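You operate a simulated robot arm through the tools that you are given. There is no shell and no other tool. Be economical: measure what you need, move in short steps, check, and stop when the job is done.

Carry out the task below with a simulated robot arm. There is one attempt and no reset: what you move stays moved.

TASK
Take coil B5 from the GOOD tray to the green rack, dip it and let it drain.
Fine: any peg; the rack stays on the lift, which ends up.

It is judged by the outcome, as a careful person would: the job done as asked, and still so three seconds after it is handed in. It fails if anything else is knocked over, pushed out of place, dropped, spilled or broken.

THE ROBOT
A 7-joint arm with a two-finger parallel gripper on a trunk, on a base that drives. Base frame: it is fixed to the floor where the robot stands at the start and does not move with it; the origin is under the middle of the robot, x ahead of it, y to its left, z up. Units: m, degrees, N and s.
With the tool pointing down near the work surface it reaches from about 0.24 to 0.58 m from the robot's upright axis, wherever it stands. Its first joint turns from -166.0 to 166.0 degrees. Places, roughly: bobbin [-1.25, -0.5, 0.75]; green rack, yellow rack [-1.25, -0.5, 0.75]; grid of the lift [-1.6, -0.5, 0.9]. Payload 3.4 kg.
Tool frame: the origin (TCP) lies between the finger pads and is the grasp point; the fingertips stand 0.03 m ahead of it; z points along the fingers, y is the line along which they close. Largest opening 0.094 m; finger width 0.028, thickness 0.01; the body of the gripper, 0.05 by 0.096 m, starts 0.055 m behind the TCP.
Orientation is told as [roll, pitch, yaw] about the base's x, y, z axes, in that order, counted from this pose: with the fingers straight down and closing along the base's y, the tool's x points along the base's -x, its y along +y and its z along -z.

THE INTERFACE
- The arm moves only by the tool step_arm. Its arguments are lists of equal length, an entry for each row: "dp": the shift along the tool's x, y, z in m, a list of three; "dr": the turn, a rotation vector about the tool's x, y, z in degrees, a list of three; "claw": the gripper command, from -1 (fully open) to 1 (shut), values between in proportion. In form: {"dp": [[tx, ty, tz], ...], "dr": [[wx, wy, wz], ...], "claw": [claw, ...]}. A call has 1 to 20 rows; each row shifts and turns the commanded pose from where the row before left it, along the tool's axes as they then stand. Rows are played at 5 a second. More than 0.05 m and 8.6 degrees between two rows, or a gripper value outside its range, and nothing of the call is played. A pose out of reach is approached as far as the arm can. The call stops where the force on the tool passes 40 N (or 10 N more than at its start, if that is more) or the arm is blocked; 0.2 s more then pass. Each finger travels about 0.072 m/s and halts on what it meets, pressing with about 37 N; the grip force reading is that of the motor and also rises with nothing between the fingers. The clock runs only during rows and for 0.2 s after the last one: add rows that do not move to give the fingers time. It gives the time, the measured TCP pose, the force on the tool (base axes), the opening and the grip force at its end, in the units of the frame above (readings bear some noise), with the torque about the TCP (base axes, N m) and any sound that the robot's microphone picked up.
- Cameras (640 x 400 px; columns grow to the right, rows downward): "scene" is now at [-0.0094, 0.092, 1.5819]; the picture's right is [-0.76, -0.65, 0.00], its down [-0.49, 0.57, -0.66] and it looks along [0.43, -0.50, -0.75] (base axes); focal length 290 px, centre (320, 200). "wrist" rides on the gripper at [0.076, 0.014, -0.102] in the tool frame; the picture's right is [-0.18, 0.98, 0.00], its down [-0.75, -0.14, -0.64] and it looks along [-0.63, -0.12, 0.77] (tool axes); focal length 243 px, centre (320, 200). There is no depth. A picture from a camera that has moved, and an enlarged one, comes with that camera's place and axes in the base frame and with its lens.
- camera(camera): a new picture of that camera. The clock stands still meanwhile.
- slide_trunk(by): slides the trunk up (or, below 0, down) by that many m; the arm and the scene camera ride with it, the base frame stays. It gives what a move gives, with no picture.
- base_move(legs): drives the robot by 1 to 6 legs, each [ahead, left, turn to the left] in m, m and degrees, along the robot's own axes; the way and the turn of a leg run together, so that a leg with both is an arc; at most 1.5 m and 180 degrees a leg. The arm and the cameras ride along, it lands a little off, and it stops where it bumps. It gives what a move gives.
- head_to(pan, tilt): turns the head with the scene camera to pan (to the left, within 155 degrees either way) and tilt (down, from -29 to 69), counted from straight ahead of the robot. It gives what a move gives.
- close_up(camera, box): a new picture of the part [left, top, right, bottom] of that camera's present view, enlarged. The clock stands still meanwhile.
- hand_in(): hands the job in; it is judged then, once.

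Work in short steps. Places have to be worked out from the pictures, the camera data and where the tool is seen: move nearer, look again, correct. Check each grasp and each placing, and mend what went wrong. You have 120 turns and 82 pictures in all, those below and enlarged ones among them. Open the gripper and draw the arm clear of the work before you hand the job in, unless the task says otherwise; then end with one line.

The tools are called by a JSON object that holds its "method" and its "body". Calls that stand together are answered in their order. step_arm: Moves the arm, as the interface text tells. Its arguments: {"type":"object","properties":{"dp":{"type":"array","items":{"type":"array","items":{"type":"number"}}},"dr":{"type":"array","items":{"type":"array","items":{"type":"number"}}},"claw":{"type":"array","items":{"type":"number"}}},"required":["dp","dr","claw"]} The other tools are called the same way: slide_trunk (by) slides the trunk up or down; base_move (legs) drives the base; head_to (pan, tilt) turns the head that bears the scene camera; camera (camera) takes a picture; close_up (camera, box) takes an enlarged picture of a part of a camera's view; hand_in () hands the job in.

At the start:

```text
clock: 0.0
tcp_pos: [0.2478, -0.2412, 1.0444]
ee_rot: [0.0, 0.0, 0.0]
force: [-0.7, -0.3, -0.3]
torque: [0.0, 0.02, -0.01]
gripper_width: 0.0943
grasp_force: 0.1
trunk travel left (down, up): [-0.25, 0.136]
robot x, y, heading: [-0.0022, -0.0002, -0.0]
head pan, tilt: [-49.2, 48.4]
```

scene: 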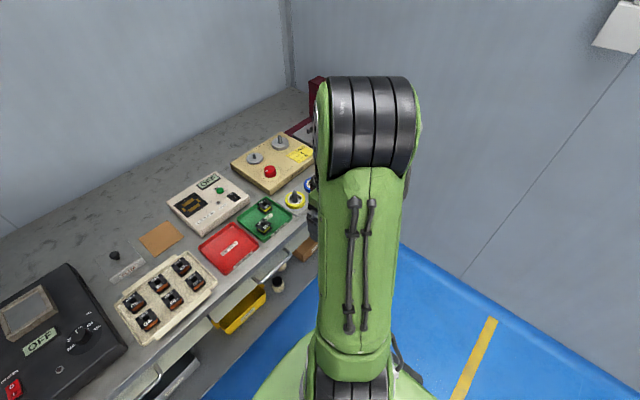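
wrist: 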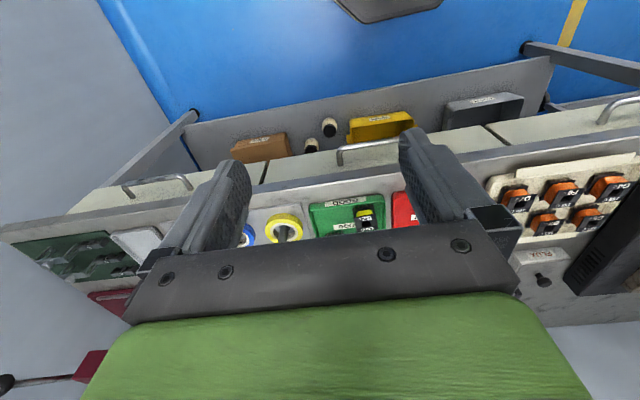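

The bench ahead has a green GOOD tray with two coils; I take enlarged pictures of it to tell which is B5.

{"method": "close_up", "body": {"camera": "scene", "box": [180, 130, 340, 280]}}

{"method": "close_up", "body": {"camera": "wrist", "box": [230, 170, 430, 260]}}

{"method": "head_to", "body": {"pan": -155, "tilt": 30}}

{"method": "camera", "body": {"camera": "scene"}}

```text
2.67 times, centred on (260, 205) of scene
camera zoom: at [-0.0094, 0.092, 1.5819], right [-0.76, -0.65, 0.0], down [-0.49, 0.57, -0.66], along [0.43, -0.5, -0.75], focal length 774 px, centre (480, 187)
```

zoom: 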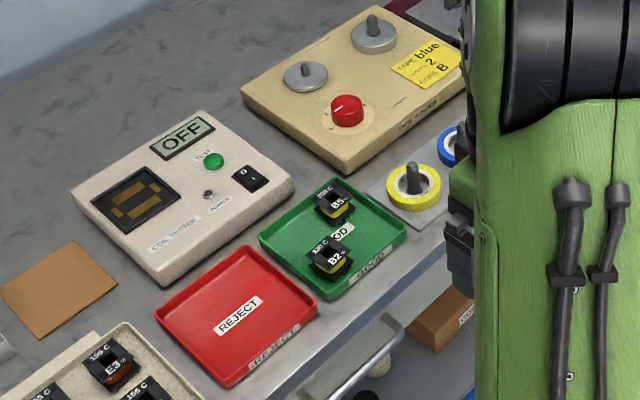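

```text
3.20 times, centred on (330, 215) of wrist
camera zoom: at [0.1705, -0.2259, 1.1473], right [0.18, 0.98, 0.0], down [0.75, -0.14, 0.64], along [0.63, -0.12, -0.77], focal length 776 px, centre (288, 152)
```

zoom: 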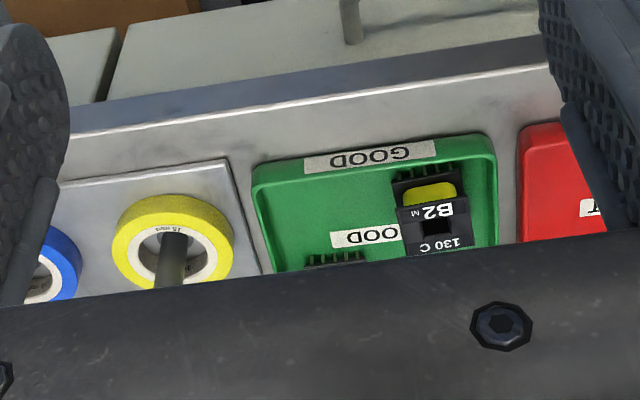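

```text
clock: 1.8
tcp_pos: [0.2481, -0.2407, 1.0442]
ee_rot: [-0.1, 0.0, -0.1]
force: [0.0, 0.4, -0.2]
torque: [-0.02, 0.02, -0.02]
gripper_width: 0.0939
grasp_force: 0.1
trunk travel left (down, up): [-0.25, 0.136]
robot x, y, heading: [0.0003, 0.001, -0.0]
head pan, tilt: [-154.7, 30.0]
```

```text
77 pictures are left
camera scene: at [-0.1423, 0.1128, 1.6092], right [-0.43, 0.9, 0.0], down [0.45, 0.21, -0.87], along [-0.78, -0.37, -0.5], focal length 290 px, centre (320, 200)
```

scene: 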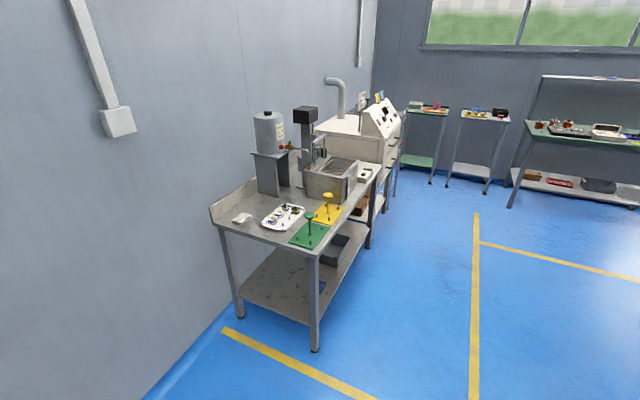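

The dip station stands behind: green and yellow racks in front of the tank with its lift. I enlarge it.

{"method": "close_up", "body": {"camera": "scene", "box": [230, 170, 390, 270]}}

{"method": "close_up", "body": {"camera": "scene", "box": [280, 90, 440, 190]}}

```text
4.00 times, centred on (310, 220) of scene
camera zoom: at [-0.1423, 0.1128, 1.6092], right [-0.43, 0.9, 0.0], down [0.45, 0.21, -0.87], along [-0.78, -0.37, -0.5], focal length 1161 px, centre (360, 120)
```

zoom: 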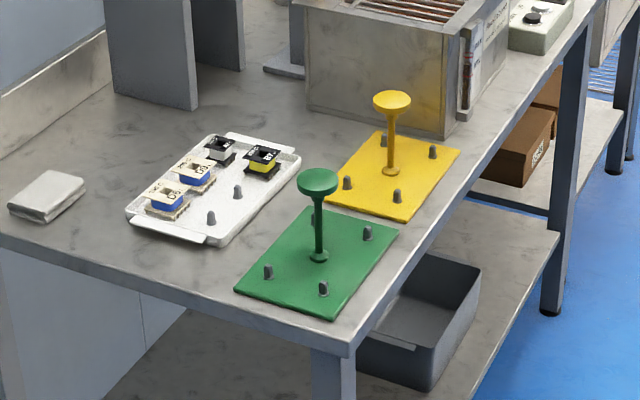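

```text
4.00 times, centred on (360, 140) of scene
camera zoom: at [-0.1423, 0.1128, 1.6092], right [-0.43, 0.9, 0.0], down [0.45, 0.21, -0.87], along [-0.78, -0.37, -0.5], focal length 1161 px, centre (160, 440)
```

zoom: 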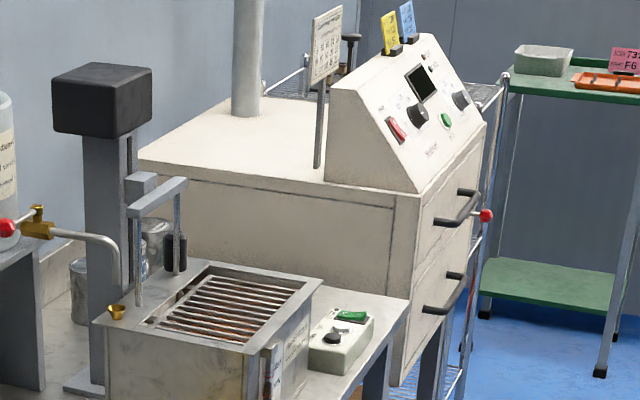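

B5 is the far coil in the GOOD tray, about (0.54, -0.26, 0.84), slightly beyond reach. I shift the base right and look again.

{"method": "base_move", "body": {"legs": [[0, -0.22, 0]]}}

{"method": "head_to", "body": {"pan": 0, "tilt": 55}}

{"method": "camera", "body": {"camera": "scene"}}

{"method": "camera", "body": {"camera": "wrist"}}

```text
clock: 3.5
tcp_pos: [0.2504, -0.4582, 1.0443]
ee_rot: [0.1, 0.0, 0.4]
force: [1.6, -0.8, -0.4]
torque: [0.0, 0.0, 0.02]
gripper_width: 0.0938
grasp_force: 0.1
trunk travel left (down, up): [-0.25, 0.136]
robot x, y, heading: [0.0002, -0.2215, 0.1]
head pan, tilt: [-154.7, 30.0]
```

```text
clock: 5.9
tcp_pos: [0.2513, -0.4578, 1.0444]
ee_rot: [0.0, 0.0, 0.4]
force: [-1.0, -0.1, 0.2]
torque: [0.01, 0.01, -0.01]
gripper_width: 0.094
grasp_force: 0.0
trunk travel left (down, up): [-0.25, 0.136]
robot x, y, heading: [0.002, -0.2207, 0.5]
head pan, tilt: [0.0, 55.0]
```

```text
74 pictures are left
camera scene: at [0.0112, -0.0664, 1.5732], right [0.01, -1.0, 0.0], down [-0.82, 0.0, -0.57], along [0.57, 0.0, -0.82], focal length 290 px, centre (320, 200)
```

scene: 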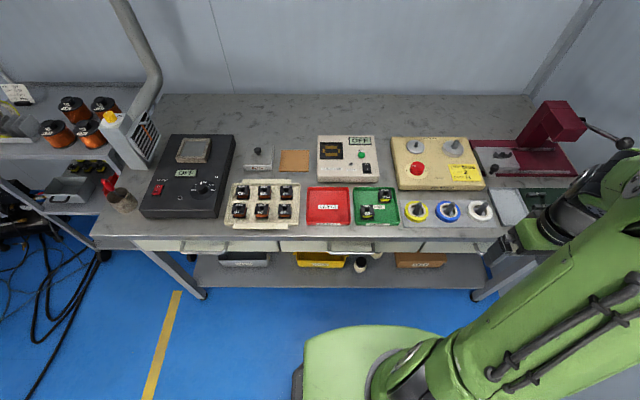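

```text
73 pictures are left
camera wrist: at [0.1726, -0.4428, 1.1473], right [0.18, 0.98, 0.0], down [0.75, -0.14, 0.64], along [0.63, -0.11, -0.77], focal length 243 px, centre (320, 200)
```

wrist: 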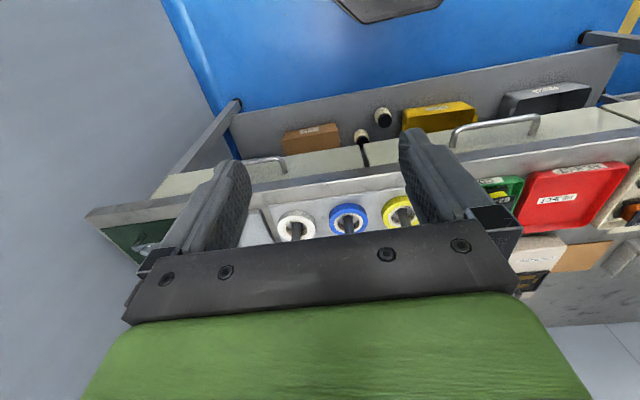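

I zoom on the tray from this new, straight view to fix B5's position and heading.

{"method": "close_up", "body": {"camera": "scene", "box": [335, 175, 415, 235]}}

```text
6.67 times, centred on (375, 205) of scene
camera zoom: at [0.0112, -0.0664, 1.5732], right [0.01, -1.0, 0.0], down [-0.82, 0.0, -0.57], along [0.57, 0.0, -0.82], focal length 1936 px, centre (-47, 167)
```

zoom: 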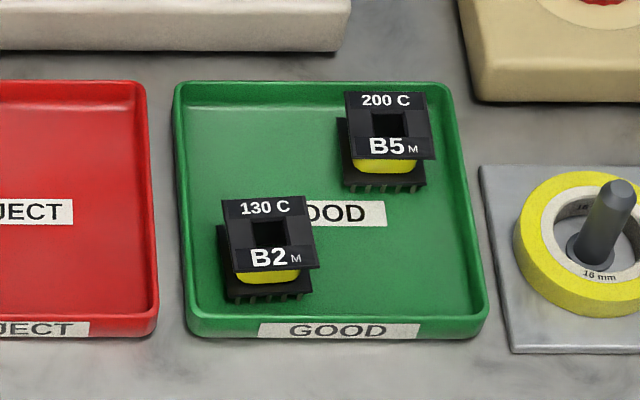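

B5 sits around (0.546, -0.271), yaw about 0. I move the open gripper above it at a safe height and look with the wrist camera.

{"method": "step_arm", "body": {"dp": [[-0.037, 0.0235, 0.01], [-0.037, 0.0235, 0.01], [-0.037, 0.0235, 0.01], [-0.037, 0.0235, 0.01], [-0.037, 0.0235, 0.01], [-0.037, 0.0235, 0.01], [-0.037, 0.0235, 0.01], [-0.036, 0.0225, 0.01], [0, 0, 0]], "dr": [[0, 0, 0], [0, 0, 0], [0, 0, 0], [0, 0, 0], [0, 0, 0], [0, 0, 0], [0, 0, 0], [0, 0, 0], [0, 0, 0]], "claw": [-1, -1, -1, -1, -1, -1, -1, -1, -1]}}

{"method": "camera", "body": {"camera": "wrist"}}

{"method": "close_up", "body": {"camera": "scene", "box": [315, 145, 435, 235]}}

```text
clock: 7.9
tcp_pos: [0.54, -0.2658, 0.9635]
ee_rot: [0.0, 0.0, 0.3]
force: [-0.5, 0.6, -0.2]
torque: [0.02, 0.0, 0.01]
gripper_width: 0.0939
grasp_force: 0.0
trunk travel left (down, up): [-0.25, 0.136]
robot x, y, heading: [-0.0016, -0.216, 0.4]
head pan, tilt: [0.0, 55.0]
```

```text
71 pictures are left
camera wrist: at [0.463, -0.2521, 1.0667], right [0.18, 0.98, 0.0], down [0.75, -0.14, 0.64], along [0.63, -0.11, -0.77], focal length 243 px, centre (320, 200)
```

wrist: 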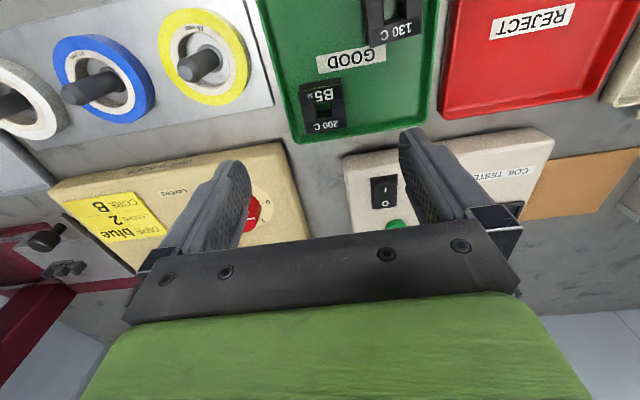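

```text
4.44 times, centred on (375, 190) of scene
camera zoom: at [0.0104, -0.0668, 1.5733], right [0.01, -1.0, 0.0], down [-0.82, -0.01, -0.57], along [0.57, 0.0, -0.82], focal length 1290 px, centre (76, 244)
```

zoom: 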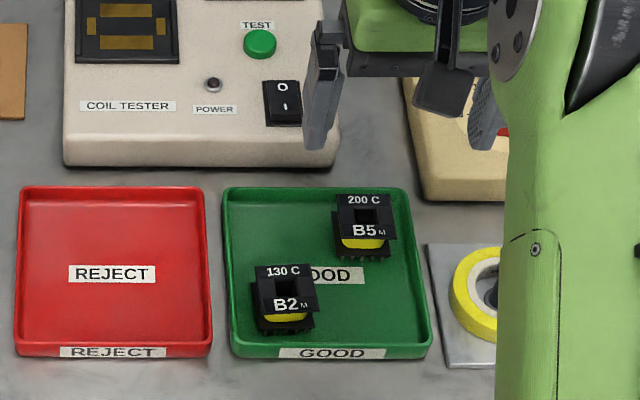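

The two views agree to about 1 cm: B5 near (0.542, -0.264). I descend partway and recheck from near.

{"method": "step_arm", "body": {"dp": [[-0.001, 0, 0.02], [-0.001, 0, 0.02], [0, 0, 0.02], [0, 0, 0]], "dr": [[0, 0, 0], [0, 0, 0], [0, 0, 0], [0, 0, 0]], "claw": [-1, -1, -1, -1]}}

{"method": "camera", "body": {"camera": "wrist"}}

{"method": "close_up", "body": {"camera": "scene", "box": [335, 165, 415, 225]}}

```text
clock: 8.9
tcp_pos: [0.5442, -0.2687, 0.905]
ee_rot: [-0.1, 0.0, 0.5]
force: [0.5, -0.5, -0.2]
torque: [0.01, 0.01, -0.01]
gripper_width: 0.0942
grasp_force: 0.1
trunk travel left (down, up): [-0.25, 0.136]
robot x, y, heading: [-0.0027, -0.2157, 0.4]
head pan, tilt: [0.0, 55.0]
```

```text
69 pictures are left
camera wrist: at [0.4675, -0.2537, 1.0081], right [0.18, 0.98, 0.0], down [0.75, -0.14, 0.64], along [0.63, -0.11, -0.77], focal length 243 px, centre (320, 200)
```

wrist: 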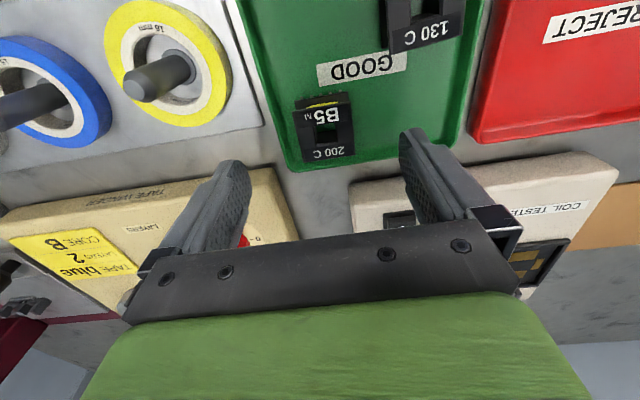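

```text
6.67 times, centred on (375, 195) of scene
camera zoom: at [0.0111, -0.0663, 1.5732], right [0.01, -1.0, 0.0], down [-0.82, -0.01, -0.57], along [0.57, 0.0, -0.82], focal length 1936 px, centre (-47, 233)
```

zoom: 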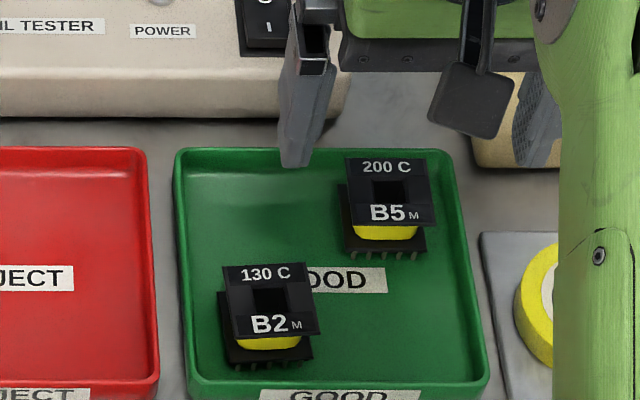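

B5 is within a few mm of the TCP line, slightly left (+y). I narrow the fingers so they stay off the tray wall and B2, and lower to just about the flange.

{"method": "step_arm", "body": {"dp": [[0, 0.004, 0], [0, 0, 0.015], [0, 0, 0.015], [0, 0, 0.014], [0, 0, 0]], "dr": [[0, 0, 0], [0, 0, 0], [0, 0, 0], [0, 0, 0], [0, 0, 0]], "claw": [-0.36, -0.36, -0.36, -0.36, -0.36]}}

{"method": "close_up", "body": {"camera": "wrist", "box": [220, 80, 420, 260]}}

{"method": "close_up", "body": {"camera": "scene", "box": [335, 165, 415, 225]}}

```text
clock: 9.9
tcp_pos: [0.5459, -0.266, 0.8689]
ee_rot: [-0.2, -0.4, 0.2]
force: [-16.5, 2.5, 21.0]
torque: [-0.63, 0.77, -0.49]
gripper_width: 0.0623
grasp_force: 0.1
trunk travel left (down, up): [-0.25, 0.136]
robot x, y, heading: [-0.0001, -0.2204, 0.5]
head pan, tilt: [0.0, 55.0]
stopped in row 5: the force on the tool passed its limit at 43 N (the readings are from after the stop); the commanded pose is now the measured one
```

```text
2.22 times, centred on (320, 170) of wrist
camera zoom: at [0.4676, -0.2505, 0.9727], right [0.18, 0.98, 0.0], down [0.75, -0.14, 0.65], along [0.63, -0.12, -0.76], focal length 539 px, centre (320, 267)
```

zoom: 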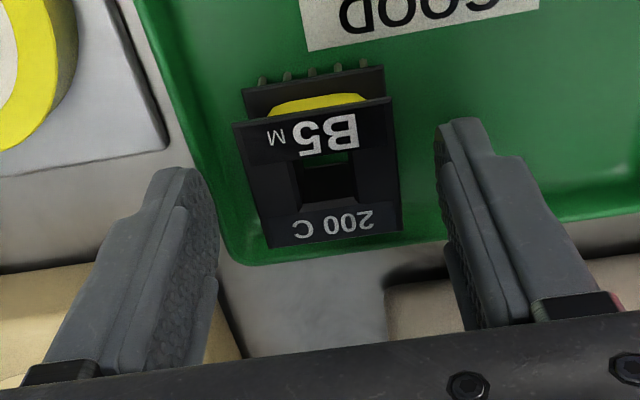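

```text
6.67 times, centred on (375, 195) of scene
camera zoom: at [0.0075, -0.0659, 1.5734], right [0.01, -1.0, 0.0], down [-0.82, -0.01, -0.58], along [0.58, 0.0, -0.82], focal length 1936 px, centre (-47, 233)
```

zoom: 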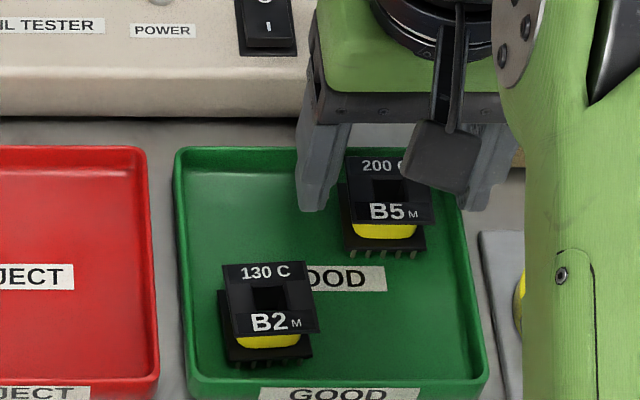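

The right fingertip met the tray rim (rim top ≈ 0.839), so the coil top is nearer 0.86 and the coil centre near x ≈ 0.537. I rise a little, shift 8 mm back and 3 mm left, and look.

{"method": "step_arm", "body": {"dp": [[0, 0, -0.012], [0.008, 0.003, 0], [0, 0, 0.004], [0, 0, 0]], "dr": [[0, 0, 0], [0, 0, 0], [0, 0, 0], [0, 0, 0]], "claw": [-0.36, -0.36, -0.36, -0.36]}}

{"method": "close_up", "body": {"camera": "wrist", "box": [220, 80, 420, 260]}}

{"method": "close_up", "body": {"camera": "scene", "box": [335, 165, 415, 225]}}

```text
clock: 10.9
tcp_pos: [0.5411, -0.2635, 0.8744]
ee_rot: [-0.1, -0.4, 0.3]
force: [0.1, -0.1, 0.6]
torque: [-0.03, 0.0, 0.0]
gripper_width: 0.064
grasp_force: 0.1
trunk travel left (down, up): [-0.25, 0.136]
robot x, y, heading: [0.0005, -0.2168, 0.2]
head pan, tilt: [0.0, 55.0]
```

```text
2.22 times, centred on (320, 170) of wrist
camera zoom: at [0.4615, -0.2481, 0.9769], right [0.18, 0.98, 0.0], down [0.75, -0.14, 0.65], along [0.64, -0.12, -0.76], focal length 539 px, centre (320, 267)
```

zoom: 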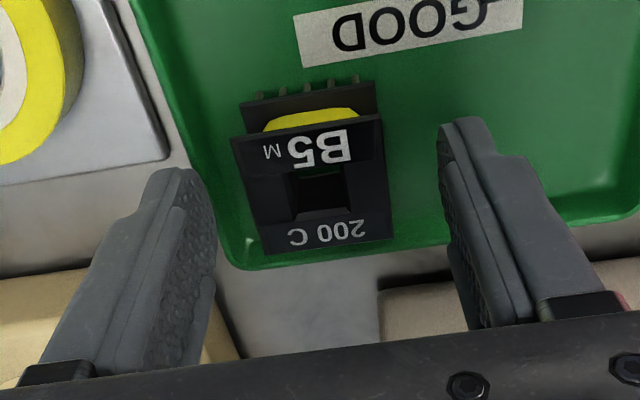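

```text
6.67 times, centred on (375, 195) of scene
camera zoom: at [0.011, -0.0663, 1.5732], right [0.01, -1.0, 0.0], down [-0.82, -0.01, -0.57], along [0.57, 0.0, -0.82], focal length 1936 px, centre (-47, 233)
```

zoom: 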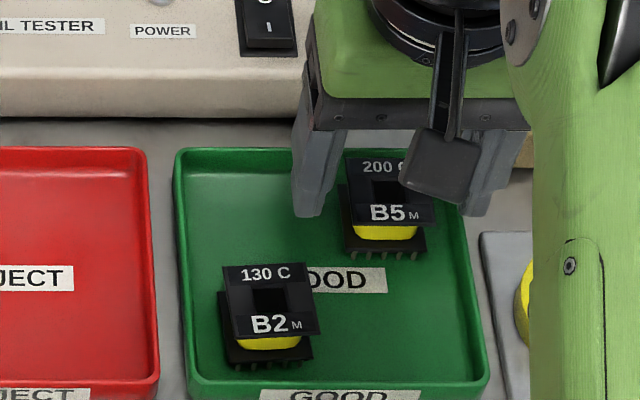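

Fingers straddle B5 evenly, with tips just above the rim. I close.

{"method": "step_arm", "body": {"dp": [[0, 0, 0.001], [0, 0, 0], [0, 0, 0], [0, 0, 0]], "dr": [[0, 0, 0], [0, 0, 0], [0, 0, 0], [0, 0, 0]], "claw": [0, 0.5, 1, 1]}}

{"method": "close_up", "body": {"camera": "wrist", "box": [220, 80, 420, 260]}}

```text
clock: 11.9
tcp_pos: [0.5391, -0.2632, 0.874]
ee_rot: [-0.1, -0.4, 0.2]
force: [-0.3, 0.5, 0.2]
torque: [0.01, -0.01, 0.03]
gripper_width: 0.0372
grasp_force: 36.7
trunk travel left (down, up): [-0.25, 0.136]
robot x, y, heading: [-0.0015, -0.2184, 0.1]
head pan, tilt: [0.0, 55.0]
```

```text
2.22 times, centred on (320, 170) of wrist
camera zoom: at [0.4619, -0.2482, 0.9763], right [0.18, 0.98, 0.0], down [0.75, -0.14, 0.65], along [0.64, -0.12, -0.76], focal length 539 px, centre (320, 267)
```

zoom: 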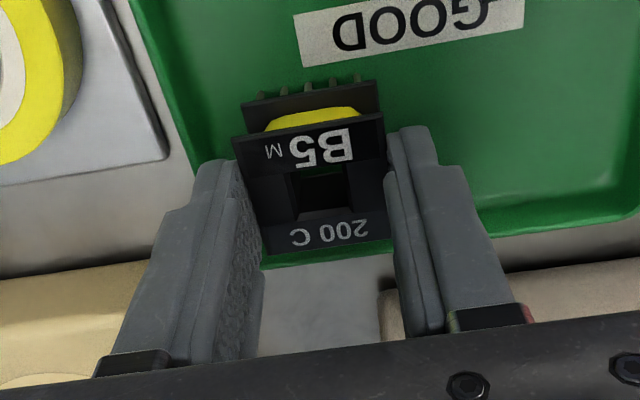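

Held at 37 mm. I lift it straight up.

{"method": "step_arm", "body": {"dp": [[0, 0, -0.01], [0, 0, -0.02], [0, 0, -0.03], [0, 0, -0.04], [0, 0, -0.04], [0, 0, 0]], "dr": [[0, 0, 0], [0, 0, 0], [0, 0, 0], [0, 0, 0], [0, 0, 0], [0, 0, 0]], "claw": [1, 1, 1, 1, 1, 1]}}

{"method": "camera", "body": {"camera": "wrist"}}

{"method": "close_up", "body": {"camera": "scene", "box": [335, 135, 435, 225]}}

```text
clock: 13.3
tcp_pos: [0.5395, -0.2601, 1.0125]
ee_rot: [-0.1, -0.4, 0.4]
force: [0.2, 0.6, -1.0]
torque: [0.0, 0.0, 0.01]
gripper_width: 0.0
grasp_force: 33.0
trunk travel left (down, up): [-0.25, 0.136]
robot x, y, heading: [-0.0007, -0.221, 0.6]
head pan, tilt: [0.0, 55.0]
```

```text
62 pictures are left
camera wrist: at [0.4618, -0.2451, 1.1161], right [0.18, 0.98, 0.0], down [0.75, -0.14, 0.65], along [0.64, -0.12, -0.76], focal length 243 px, centre (320, 200)
```

wrist: 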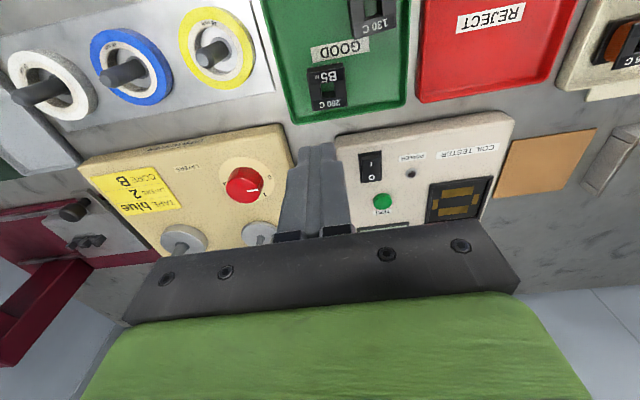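

```text
4.44 times, centred on (385, 180) of scene
camera zoom: at [0.0119, -0.0664, 1.5732], right [0.01, -1.0, 0.0], down [-0.82, -0.01, -0.57], along [0.57, 0.0, -0.82], focal length 1290 px, centre (31, 289)
```

zoom: 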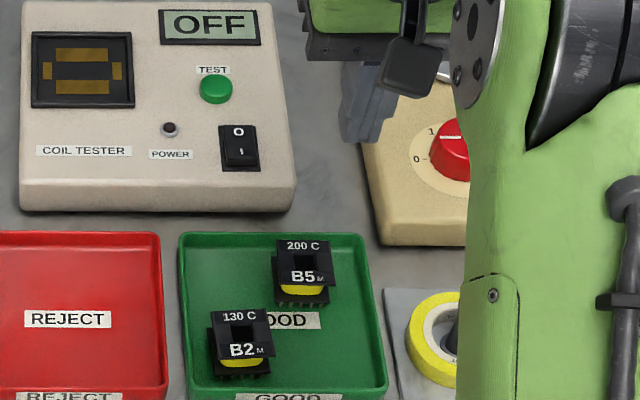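

The fingers slipped off the top flange: the grip was too shallow. B5 is still upright in the tray, now ~1 cm further from the rim, which leaves room for a deeper grip. I reposition above it and look.

{"method": "step_arm", "body": {"dp": [[0, 0.008, 0], [0, 0, 0.035], [0, 0, 0.035], [0, 0, 0.03], [0, 0, 0.01], [0, 0, 0]], "dr": [[0, 0, 0], [0, 0, 0], [0, 0, 0], [0, 0, 0], [0, 0, 0], [0, 0, 0]], "claw": [-0.15, -0.15, -0.15, -0.15, -0.15, -0.15]}}

{"method": "close_up", "body": {"camera": "wrist", "box": [220, 60, 420, 240]}}

{"method": "close_up", "body": {"camera": "scene", "box": [335, 165, 415, 225]}}

```text
clock: 14.7
tcp_pos: [0.5399, -0.2526, 0.9042]
ee_rot: [-0.1, -0.3, 0.3]
force: [0.6, -0.3, 0.4]
torque: [0.04, -0.02, 0.0]
gripper_width: 0.0539
grasp_force: 0.1
trunk travel left (down, up): [-0.25, 0.136]
robot x, y, heading: [-0.0005, -0.2171, 0.4]
head pan, tilt: [0.0, 55.0]
```

```text
2.22 times, centred on (320, 150) of wrist
camera zoom: at [0.4613, -0.2385, 1.0069], right [0.18, 0.98, 0.0], down [0.75, -0.14, 0.65], along [0.64, -0.12, -0.76], focal length 539 px, centre (320, 311)
```

zoom: 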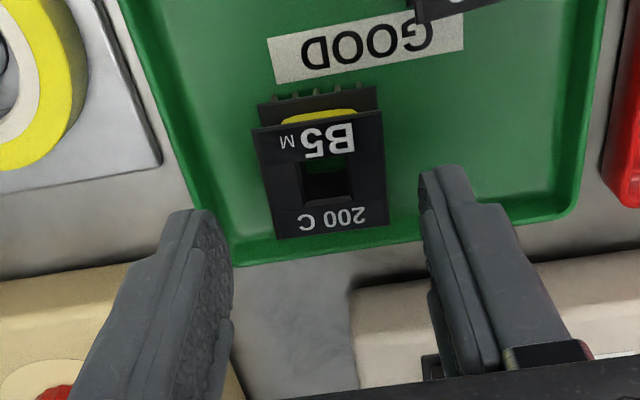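

```text
6.67 times, centred on (375, 195) of scene
camera zoom: at [0.0113, -0.0663, 1.5732], right [0.01, -1.0, 0.0], down [-0.82, -0.01, -0.57], along [0.57, 0.0, -0.82], focal length 1936 px, centre (-47, 233)
```

zoom: 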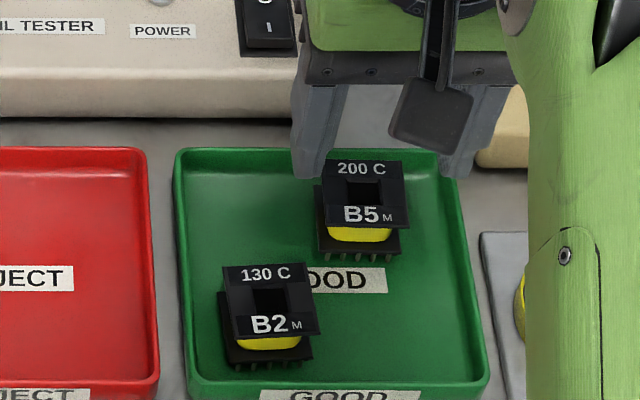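

B5 top centre computes to (0.538, -0.252, ~0.853), aligned with the TCP; the fingers now fit inside the rim. I lower until the tips are near the tray floor.

{"method": "step_arm", "body": {"dp": [[0, 0, 0.015], [0, 0, 0.01], [0, 0, 0.008], [0, 0, 0.008], [0, 0, 0]], "dr": [[0, 0, 0], [0, 0, 0], [0, 0, 0], [0, 0, 0], [0, 0, 0]], "claw": [-0.15, -0.15, -0.15, -0.15, -0.15]}}

{"method": "close_up", "body": {"camera": "wrist", "box": [220, 80, 420, 260]}}

{"method": "close_up", "body": {"camera": "scene", "box": [335, 165, 415, 225]}}

```text
clock: 15.9
tcp_pos: [0.5413, -0.2539, 0.8647]
ee_rot: [-0.1, -0.5, 0.4]
force: [1.5, -0.3, 0.1]
torque: [0.0, -0.01, 0.02]
gripper_width: 0.0541
grasp_force: 0.0
trunk travel left (down, up): [-0.25, 0.136]
robot x, y, heading: [0.0025, -0.2212, 0.3]
head pan, tilt: [0.0, 55.0]
```

```text
2.22 times, centred on (320, 170) of wrist
camera zoom: at [0.463, -0.2397, 0.9666], right [0.18, 0.98, 0.0], down [0.75, -0.14, 0.65], along [0.64, -0.12, -0.76], focal length 539 px, centre (320, 267)
```

zoom: 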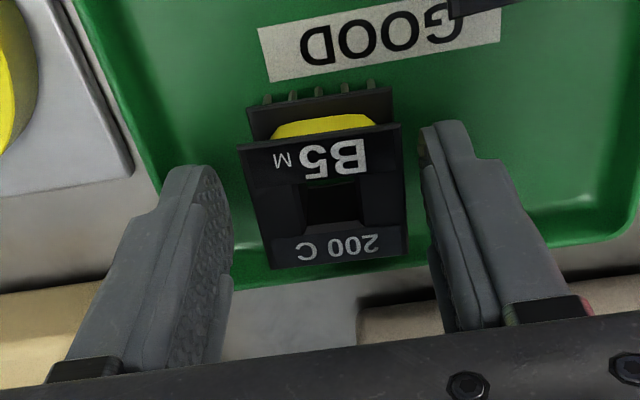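

```text
6.67 times, centred on (375, 195) of scene
camera zoom: at [0.0113, -0.0663, 1.5732], right [0.01, -1.0, 0.0], down [-0.82, -0.01, -0.57], along [0.57, 0.0, -0.82], focal length 1936 px, centre (-47, 233)
```

zoom: 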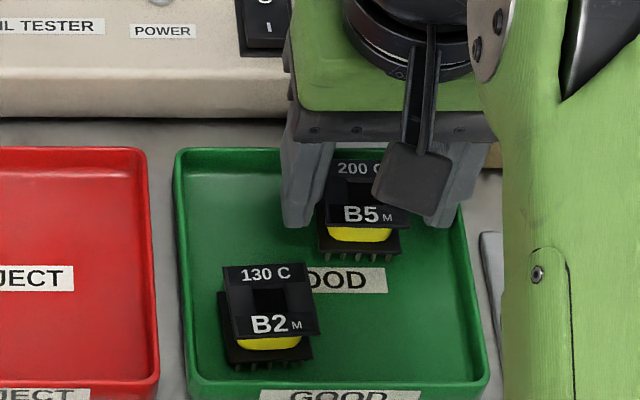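

Clear of everything; 5 mm lower, then close.

{"method": "step_arm", "body": {"dp": [[0, 0, 0.005], [0, 0, 0], [0, 0, 0], [0, 0, 0], [0, 0, 0], [0, 0, 0]], "dr": [[0, 0, 0], [0, 0, 0], [0, 0, 0], [0, 0, 0], [0, 0, 0], [0, 0, 0]], "claw": [-0.15, 0.1, 0.3, 1, 1, 1]}}

{"method": "step_arm", "body": {"dp": [[0, 0, -0.005], [0, 0, -0.005], [0, 0, -0.01], [0, 0, -0.01], [0, 0, 0]], "dr": [[0, 0, 0], [0, 0, 0], [0, 0, 0], [0, 0, 0], [0, 0, 0]], "claw": [1, 1, 1, 1, 1]}}

{"method": "camera", "body": {"camera": "wrist"}}

```text
clock: 17.3
tcp_pos: [0.5403, -0.2535, 0.8578]
ee_rot: [-0.1, -0.5, 0.2]
force: [1.3, 0.1, 9.0]
torque: [0.0, 0.03, 0.0]
gripper_width: 0.0375
grasp_force: 36.8
trunk travel left (down, up): [-0.25, 0.136]
robot x, y, heading: [0.0003, -0.2179, 0.6]
head pan, tilt: [0.0, 55.0]
```

```text
clock: 18.5
tcp_pos: [0.5417, -0.2535, 0.8887]
ee_rot: [-0.1, -0.5, 0.3]
force: [0.3, 0.4, -0.6]
torque: [0.02, -0.04, 0.0]
gripper_width: 0.0373
grasp_force: 36.7
trunk travel left (down, up): [-0.25, 0.136]
robot x, y, heading: [0.0009, -0.2201, 0.3]
head pan, tilt: [0.0, 55.0]
```

```text
56 pictures are left
camera wrist: at [0.4642, -0.239, 0.9911], right [0.18, 0.98, 0.0], down [0.75, -0.14, 0.65], along [0.64, -0.12, -0.76], focal length 243 px, centre (320, 200)
```

wrist: 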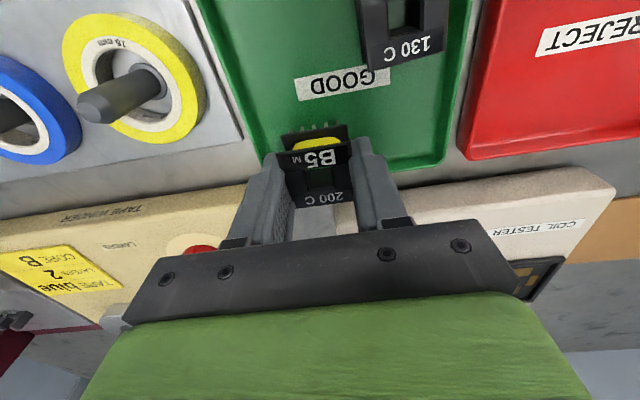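

B5 is held firmly (its bottom is at fingertip level). I raise and retract the arm, ready to drive.

{"method": "step_arm", "body": {"dp": [[0, 0, -0.04], [0, 0, -0.04], [0, 0, -0.04], [0, 0, -0.04], [0.04, 0, 0], [0.04, 0, 0], [0.04, 0, 0], [0.04, 0, 0], [0.04, 0, 0], [0, 0, 0]], "dr": [[0, 0, 0], [0, 0, 0], [0, 0, 0], [0, 0, 0], [0, 0, 0], [0, 0, 0], [0, 0, 0], [0, 0, 0], [0, 0, 0], [0, 0, 0]], "claw": [1, 1, 1, 1, 1, 1, 1, 1, 1, 1]}}

{"method": "base_move", "body": {"legs": [[-0.3, 0, 0], [0, 0.3, 0], [0, 0, -90]]}}

{"method": "head_to", "body": {"pan": -60, "tilt": 25}}

{"method": "camera", "body": {"camera": "scene"}}

```text
clock: 20.7
tcp_pos: [0.3402, -0.2526, 1.0453]
ee_rot: [-0.1, -0.5, 0.4]
force: [0.2, 0.3, -0.4]
torque: [-0.01, -0.02, -0.02]
gripper_width: 0.037
grasp_force: 36.7
trunk travel left (down, up): [-0.25, 0.136]
robot x, y, heading: [-0.0018, -0.2199, 0.3]
head pan, tilt: [0.0, 55.0]
```

```text
clock: 28.2
tcp_pos: [-0.3312, -0.2619, 1.0461]
ee_rot: [-0.1, -0.4, -89.4]
force: [-0.3, 0.8, -0.1]
torque: [0.01, -0.02, 0.03]
gripper_width: 0.0372
grasp_force: 36.6
trunk travel left (down, up): [-0.25, 0.136]
robot x, y, heading: [-0.2974, 0.0764, -89.6]
head pan, tilt: [0.0, 55.0]
```

```text
clock: 29.5
tcp_pos: [-0.3309, -0.2605, 1.0469]
ee_rot: [-0.1, -0.4, -89.5]
force: [0.6, -0.5, 0.0]
torque: [0.02, 0.02, 0.0]
gripper_width: 0.0373
grasp_force: 37.2
trunk travel left (down, up): [-0.25, 0.136]
robot x, y, heading: [-0.3004, 0.0772, -89.5]
head pan, tilt: [-60.0, 25.0]
```

```text
55 pictures are left
camera scene: at [-0.226, 0.0923, 1.6172], right [-0.51, 0.86, 0.0], down [0.36, 0.22, -0.91], along [-0.78, -0.46, -0.42], focal length 290 px, centre (320, 200)
```

scene: 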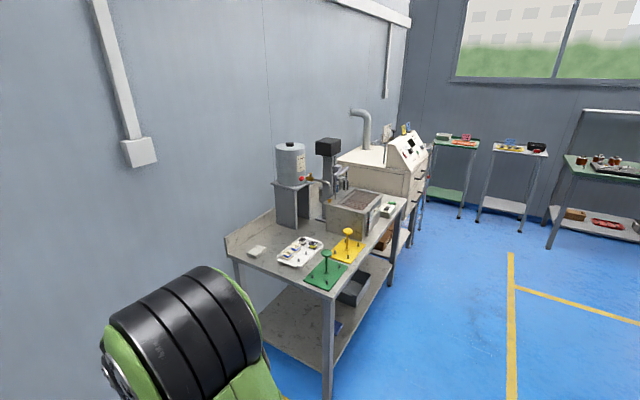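

The way is clear. I drive sideways along the bench to x ≈ -1.37 and look at it from above.

{"method": "base_move", "body": {"legs": [[0, -1.06, 0]]}}

{"method": "head_to", "body": {"pan": 0, "tilt": 50}}

{"method": "camera", "body": {"camera": "scene"}}

{"method": "camera", "body": {"camera": "wrist"}}

```text
clock: 34.9
tcp_pos: [-1.3699, -0.2811, 1.0467]
ee_rot: [-0.1, -0.3, -88.3]
force: [-0.9, 0.1, -0.9]
torque: [0.01, -0.01, -0.02]
gripper_width: 0.0373
grasp_force: 37.4
trunk travel left (down, up): [-0.25, 0.136]
robot x, y, heading: [-1.345, 0.0594, -88.4]
head pan, tilt: [-60.0, 25.0]
```

```text
clock: 36.2
tcp_pos: [-1.3697, -0.2823, 1.0446]
ee_rot: [-0.2, -0.4, -88.2]
force: [0.4, 0.3, -0.2]
torque: [0.0, 0.01, -0.03]
gripper_width: 0.037
grasp_force: 36.8
trunk travel left (down, up): [-0.25, 0.136]
robot x, y, heading: [-1.346, 0.0572, -88.3]
head pan, tilt: [0.0, 50.0]
```

```text
54 pictures are left
camera scene: at [-1.192, 0.0447, 1.5797], right [-1.0, -0.03, 0.0], down [-0.02, 0.77, -0.64], along [0.02, -0.64, -0.77], focal length 290 px, centre (320, 200)
```

scene: 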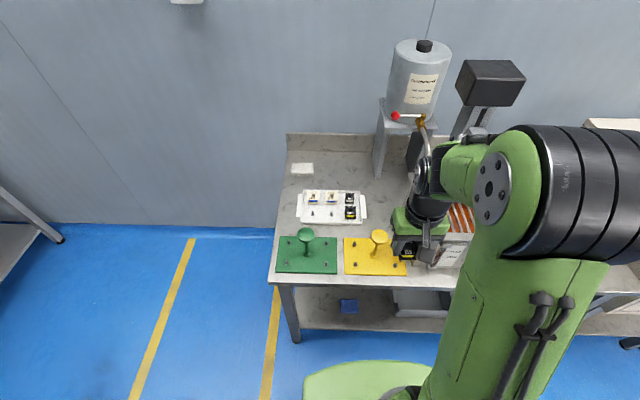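

```text
53 pictures are left
camera wrist: at [-1.3587, -0.2043, 1.1483], right [0.99, -0.16, 0.0], down [-0.12, -0.75, 0.65], along [-0.1, -0.64, -0.76], focal length 243 px, centre (320, 200)
```

wrist: 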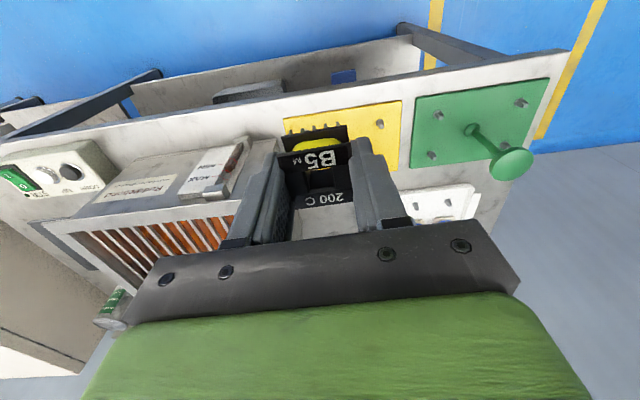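

I zoom on the racks, the tank's level gauge and the lift control.

{"method": "close_up", "body": {"camera": "scene", "box": [265, 175, 415, 285]}}

{"method": "close_up", "body": {"camera": "wrist", "box": [0, 120, 260, 280]}}

```text
3.64 times, centred on (340, 230) of scene
camera zoom: at [-1.192, 0.0447, 1.5797], right [-1.0, -0.03, 0.0], down [-0.02, 0.77, -0.64], along [0.02, -0.64, -0.77], focal length 1056 px, centre (247, 91)
```

zoom: 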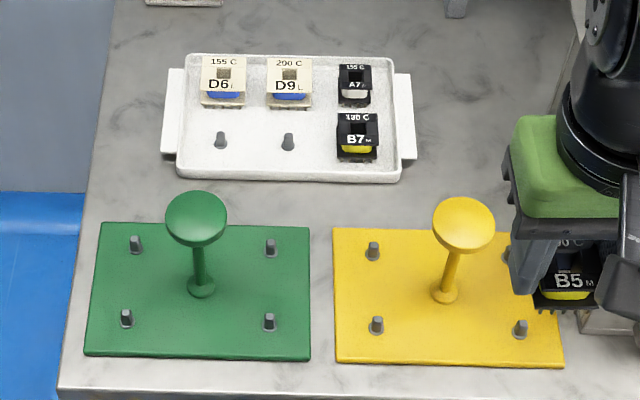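

```text
2.46 times, centred on (130, 200) of wrist
camera zoom: at [-1.3587, -0.2043, 1.1483], right [0.99, -0.16, 0.0], down [-0.12, -0.75, 0.65], along [-0.1, -0.64, -0.76], focal length 597 px, centre (788, 200)
```

zoom: 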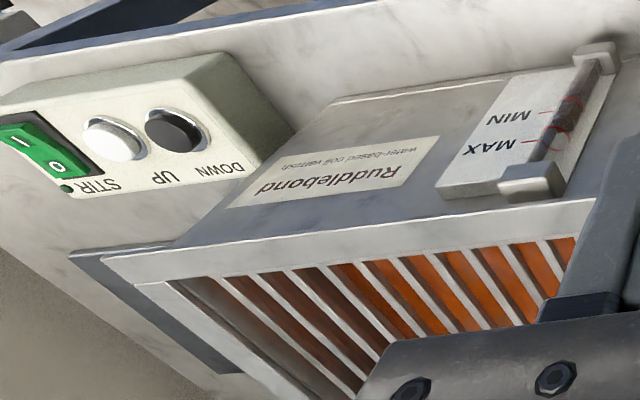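

Green rack pegs compute to about (-1.198,-.381), (-1.076,-.380), (-1.198,-.453), (-1.077,-.453), handle cap at (-1.138,-.417,.88). I choose the near-left peg (-1.076,-.380), and turn the gripper 90° so that its body clears the handle.

{"method": "step_arm", "body": {"dp": [[-0.009, 0.037, 0], [-0.009, 0.037, 0], [-0.009, 0.037, 0], [-0.009, 0.037, 0], [-0.009, 0.037, 0], [-0.009, 0.037, 0], [-0.009, 0.037, 0], [-0.009, 0.03, 0], [0, 0, 0]], "dr": [[0, 0, 0], [0, 0, 0], [0, 0, 0], [0, 0, 0], [0, 0, 0], [0, 0, 0], [0, 0, 0], [0, 0, 0], [0, 0, 0]], "claw": [1, 1, 1, 1, 1, 1, 1, 1, 1]}}

{"method": "step_arm", "body": {"dp": [[0, 0, 0], [0, 0, 0], [0, 0, 0], [0, 0, 0], [0, 0, 0], [0, 0, 0], [0, 0, 0], [0, 0, 0], [0, 0, 0], [0, 0, 0], [0, 0, 0], [0, 0, 0]], "dr": [[0, 0.3, 8.1], [0, 0, 8.2], [0, 0, 8.2], [0, 0, 8.2], [0, 0, 8.2], [0, 0, 8.2], [0, 0, 8.2], [0, 0, 8.2], [0, 0, 8.2], [0, 0, 8.2], [0, 0, 8.2], [0, 0, 0]], "claw": [1, 1, 1, 1, 1, 1, 1, 1, 1, 1, 1, 1]}}

{"method": "camera", "body": {"camera": "wrist"}}

{"method": "close_up", "body": {"camera": "scene", "box": [230, 150, 410, 285]}}

```text
clock: 38.2
tcp_pos: [-1.0776, -0.3473, 1.0462]
ee_rot: [-0.2, -0.4, -88.4]
force: [-0.3, -0.2, -0.5]
torque: [0.0, -0.02, 0.0]
gripper_width: 0.0373
grasp_force: 37.5
trunk travel left (down, up): [-0.25, 0.136]
robot x, y, heading: [-1.3449, 0.0565, -88.2]
head pan, tilt: [0.0, 50.0]
```

```text
clock: 40.8
tcp_pos: [-1.0791, -0.3451, 1.0456]
ee_rot: [0.1, -0.1, -178.5]
force: [-0.6, 0.0, 0.3]
torque: [0.0, 0.02, -0.03]
gripper_width: 0.0372
grasp_force: 36.4
trunk travel left (down, up): [-0.25, 0.136]
robot x, y, heading: [-1.3441, 0.0561, -88.3]
head pan, tilt: [0.0, 50.0]
```

```text
50 pictures are left
camera wrist: at [-1.0031, -0.3573, 1.1488], right [-0.16, -0.99, 0.0], down [-0.76, 0.12, 0.64], along [-0.64, 0.1, -0.77], focal length 243 px, centre (320, 200)
```

wrist: 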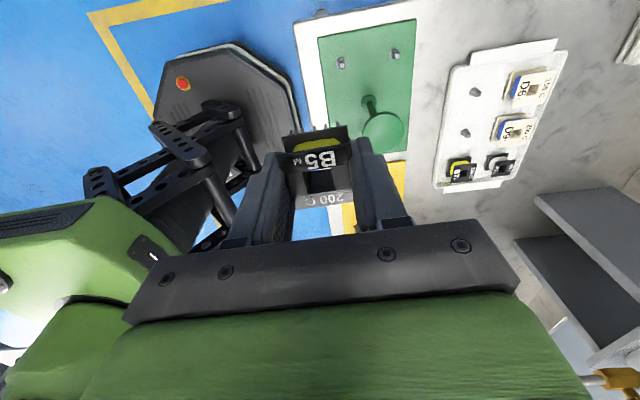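

```text
2.96 times, centred on (320, 218) of scene
camera zoom: at [-1.1918, 0.0447, 1.5797], right [-1.0, -0.03, 0.0], down [-0.02, 0.77, -0.64], along [0.02, -0.64, -0.77], focal length 860 px, centre (320, 148)
```

zoom: 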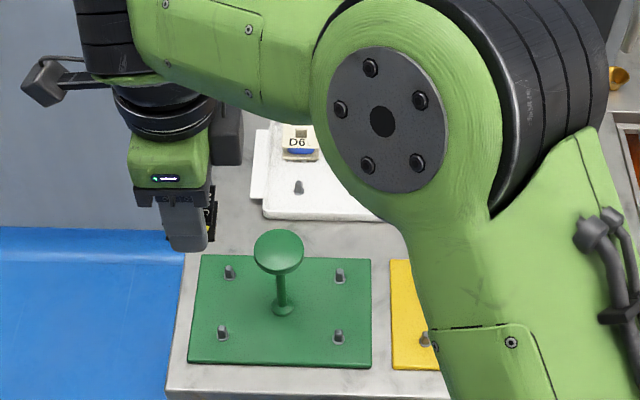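

Both cameras put the peg at about (-1.077, -.377). I move over it, lower to just above the peg, and take close pictures including of the coil hole.

{"method": "step_arm", "body": {"dp": [[0, 0.03, 0.0], [0, 0, 0.04], [0, 0, 0.04], [0, 0, 0.04], [0, 0, 0.04], [0, 0, 0.03], [0, 0, 0]], "dr": [[0, 0, 0], [0, 0, 0], [0, 0, 0], [0, 0, 0], [0, 0, 0], [0, 0, 0], [0, 0, 0]], "claw": [1, 1, 1, 1, 1, 1, 1]}}

{"method": "close_up", "body": {"camera": "wrist", "box": [250, 80, 410, 220]}}

{"method": "close_up", "body": {"camera": "scene", "box": [265, 200, 365, 280]}}

```text
clock: 42.4
tcp_pos: [-1.0773, -0.3734, 0.8538]
ee_rot: [0.1, -0.1, -178.4]
force: [-0.1, 0.2, -0.4]
torque: [0.01, 0.01, 0.05]
gripper_width: 0.037
grasp_force: 36.7
trunk travel left (down, up): [-0.25, 0.136]
robot x, y, heading: [-1.3394, 0.057, -88.3]
head pan, tilt: [0.0, 50.0]
```

```text
2.86 times, centred on (330, 150) of wrist
camera zoom: at [-1.002, -0.3851, 0.9575], right [-0.16, -0.99, 0.0], down [-0.76, 0.12, 0.64], along [-0.64, 0.1, -0.77], focal length 693 px, centre (291, 343)
```

zoom: 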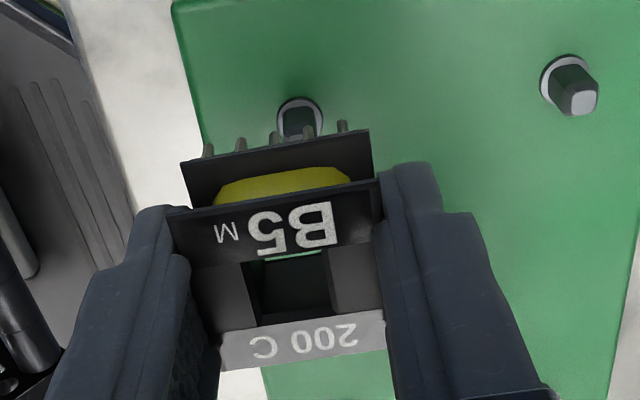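

```text
5.00 times, centred on (315, 240) of scene
camera zoom: at [-1.192, 0.0449, 1.5797], right [-1.0, -0.03, 0.0], down [-0.02, 0.77, -0.64], along [0.02, -0.64, -0.77], focal length 1452 px, centre (345, 0)
```

zoom: 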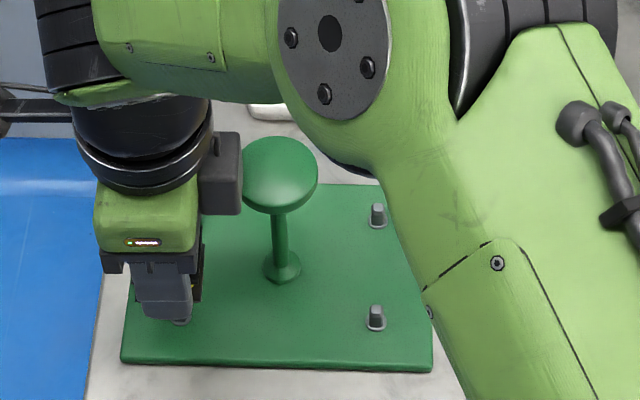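

The gripper housing's side box would come too near the handle cap at this peg. The far-right peg (-1.199,-.452) gives clearance in the same orientation, so I rise and move over there.

{"method": "step_arm", "body": {"dp": [[0, 0, -0.04], [0, 0, -0.04], [0, 0, -0.04], [-0.032, 0.019, 0], [-0.032, 0.019, 0], [-0.032, 0.019, 0], [-0.031, 0.0185, 0], [0, 0, 0]], "dr": [[0, 0, 0], [0, 0, 0], [0, 0, 0], [0, 0, 0], [0, 0, 0], [0, 0, 0], [0, 0, 0], [0, 0, 0]], "claw": [1, 1, 1, 1, 1, 1, 1, 1]}}

{"method": "close_up", "body": {"camera": "wrist", "box": [210, 0, 450, 200]}}

{"method": "close_up", "body": {"camera": "scene", "box": [265, 180, 385, 280]}}

```text
clock: 44.2
tcp_pos: [-1.2013, -0.4551, 0.9765]
ee_rot: [0.0, -0.1, -178.4]
force: [0.5, -0.3, -0.5]
torque: [-0.01, -0.01, -0.04]
gripper_width: 0.0375
grasp_force: 37.3
trunk travel left (down, up): [-0.25, 0.136]
robot x, y, heading: [-1.3438, 0.0521, -88.1]
head pan, tilt: [0.0, 50.0]
```

```text
2.00 times, centred on (330, 100) of wrist
camera zoom: at [-1.1256, -0.4653, 1.0812], right [-0.16, -0.99, 0.0], down [-0.76, 0.12, 0.64], along [-0.64, 0.1, -0.77], focal length 485 px, centre (300, 400)
```

zoom: 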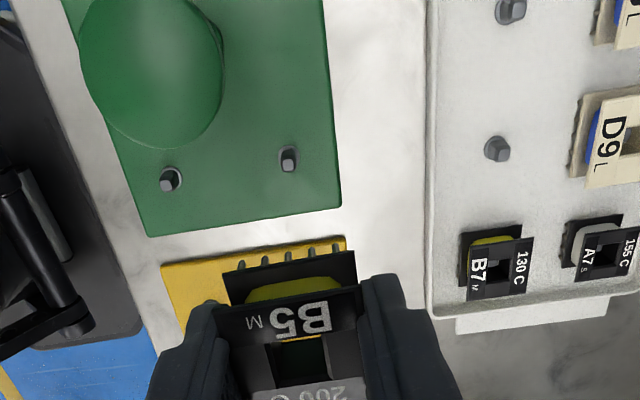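

```text
4.00 times, centred on (325, 230) of scene
camera zoom: at [-1.1914, 0.0449, 1.5796], right [-1.0, -0.03, 0.0], down [-0.02, 0.77, -0.64], along [0.02, -0.64, -0.77], focal length 1161 px, centre (300, 80)
```

zoom: 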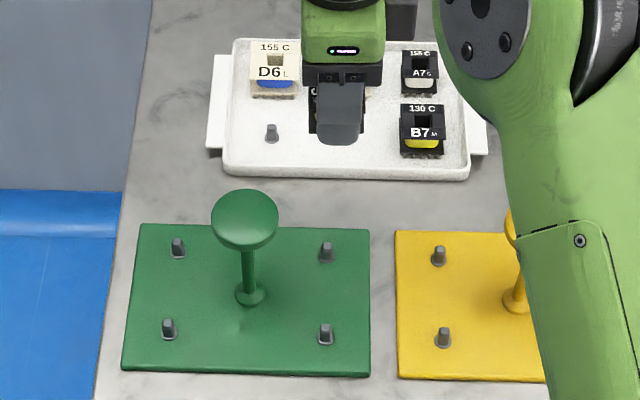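

Peg measured 6 mm nearer than the coil hole; I correct and lower close to the peg top.

{"method": "step_arm", "body": {"dp": [[-0.001, -0.0063, 0.0], [0, 0, 0.04], [0, 0, 0.04], [0, 0, 0.035], [0, 0, 0]], "dr": [[0, 0, 0], [0, 0, 0], [0, 0, 0], [0, 0, 0], [0, 0, 0]], "claw": [1, 1, 1, 1, 1]}}

{"method": "close_up", "body": {"camera": "wrist", "box": [210, 50, 450, 250]}}

{"method": "close_up", "body": {"camera": "scene", "box": [275, 190, 375, 270]}}

```text
clock: 45.4
tcp_pos: [-1.2023, -0.4497, 0.8613]
ee_rot: [0.2, -0.1, -178.4]
force: [-0.1, 0.6, -0.6]
torque: [-0.02, -0.02, 0.0]
gripper_width: 0.0372
grasp_force: 36.9
trunk travel left (down, up): [-0.25, 0.136]
robot x, y, heading: [-1.3436, 0.0585, -88.0]
head pan, tilt: [0.0, 50.0]
```

```text
2.00 times, centred on (330, 150) of wrist
camera zoom: at [-1.1257, -0.4591, 0.9653], right [-0.16, -0.99, 0.0], down [-0.76, 0.12, 0.64], along [-0.64, 0.1, -0.77], focal length 485 px, centre (300, 300)
```

zoom: 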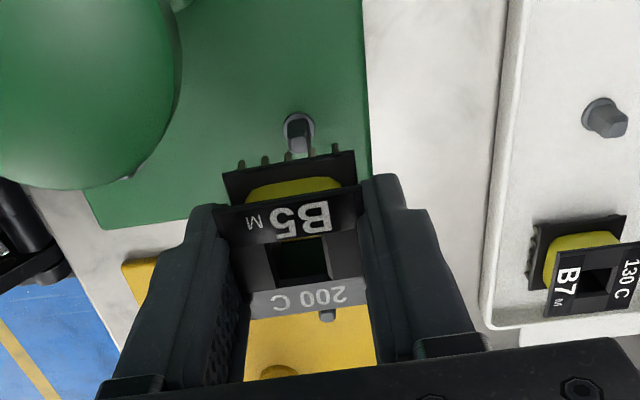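

```text
5.00 times, centred on (325, 230) of scene
camera zoom: at [-1.192, 0.0452, 1.5797], right [-1.0, -0.03, 0.0], down [-0.02, 0.77, -0.64], along [0.02, -0.64, -0.77], focal length 1452 px, centre (295, 50)
```

zoom: 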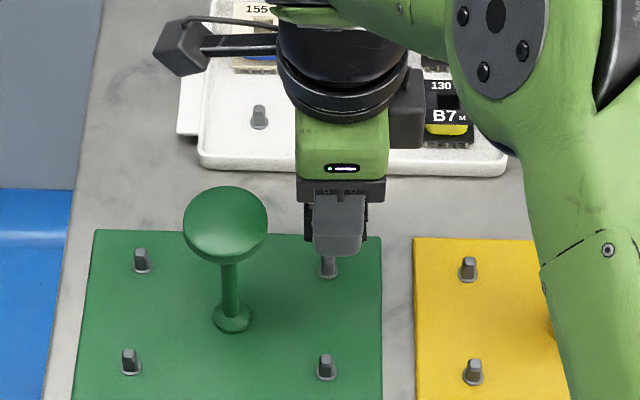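

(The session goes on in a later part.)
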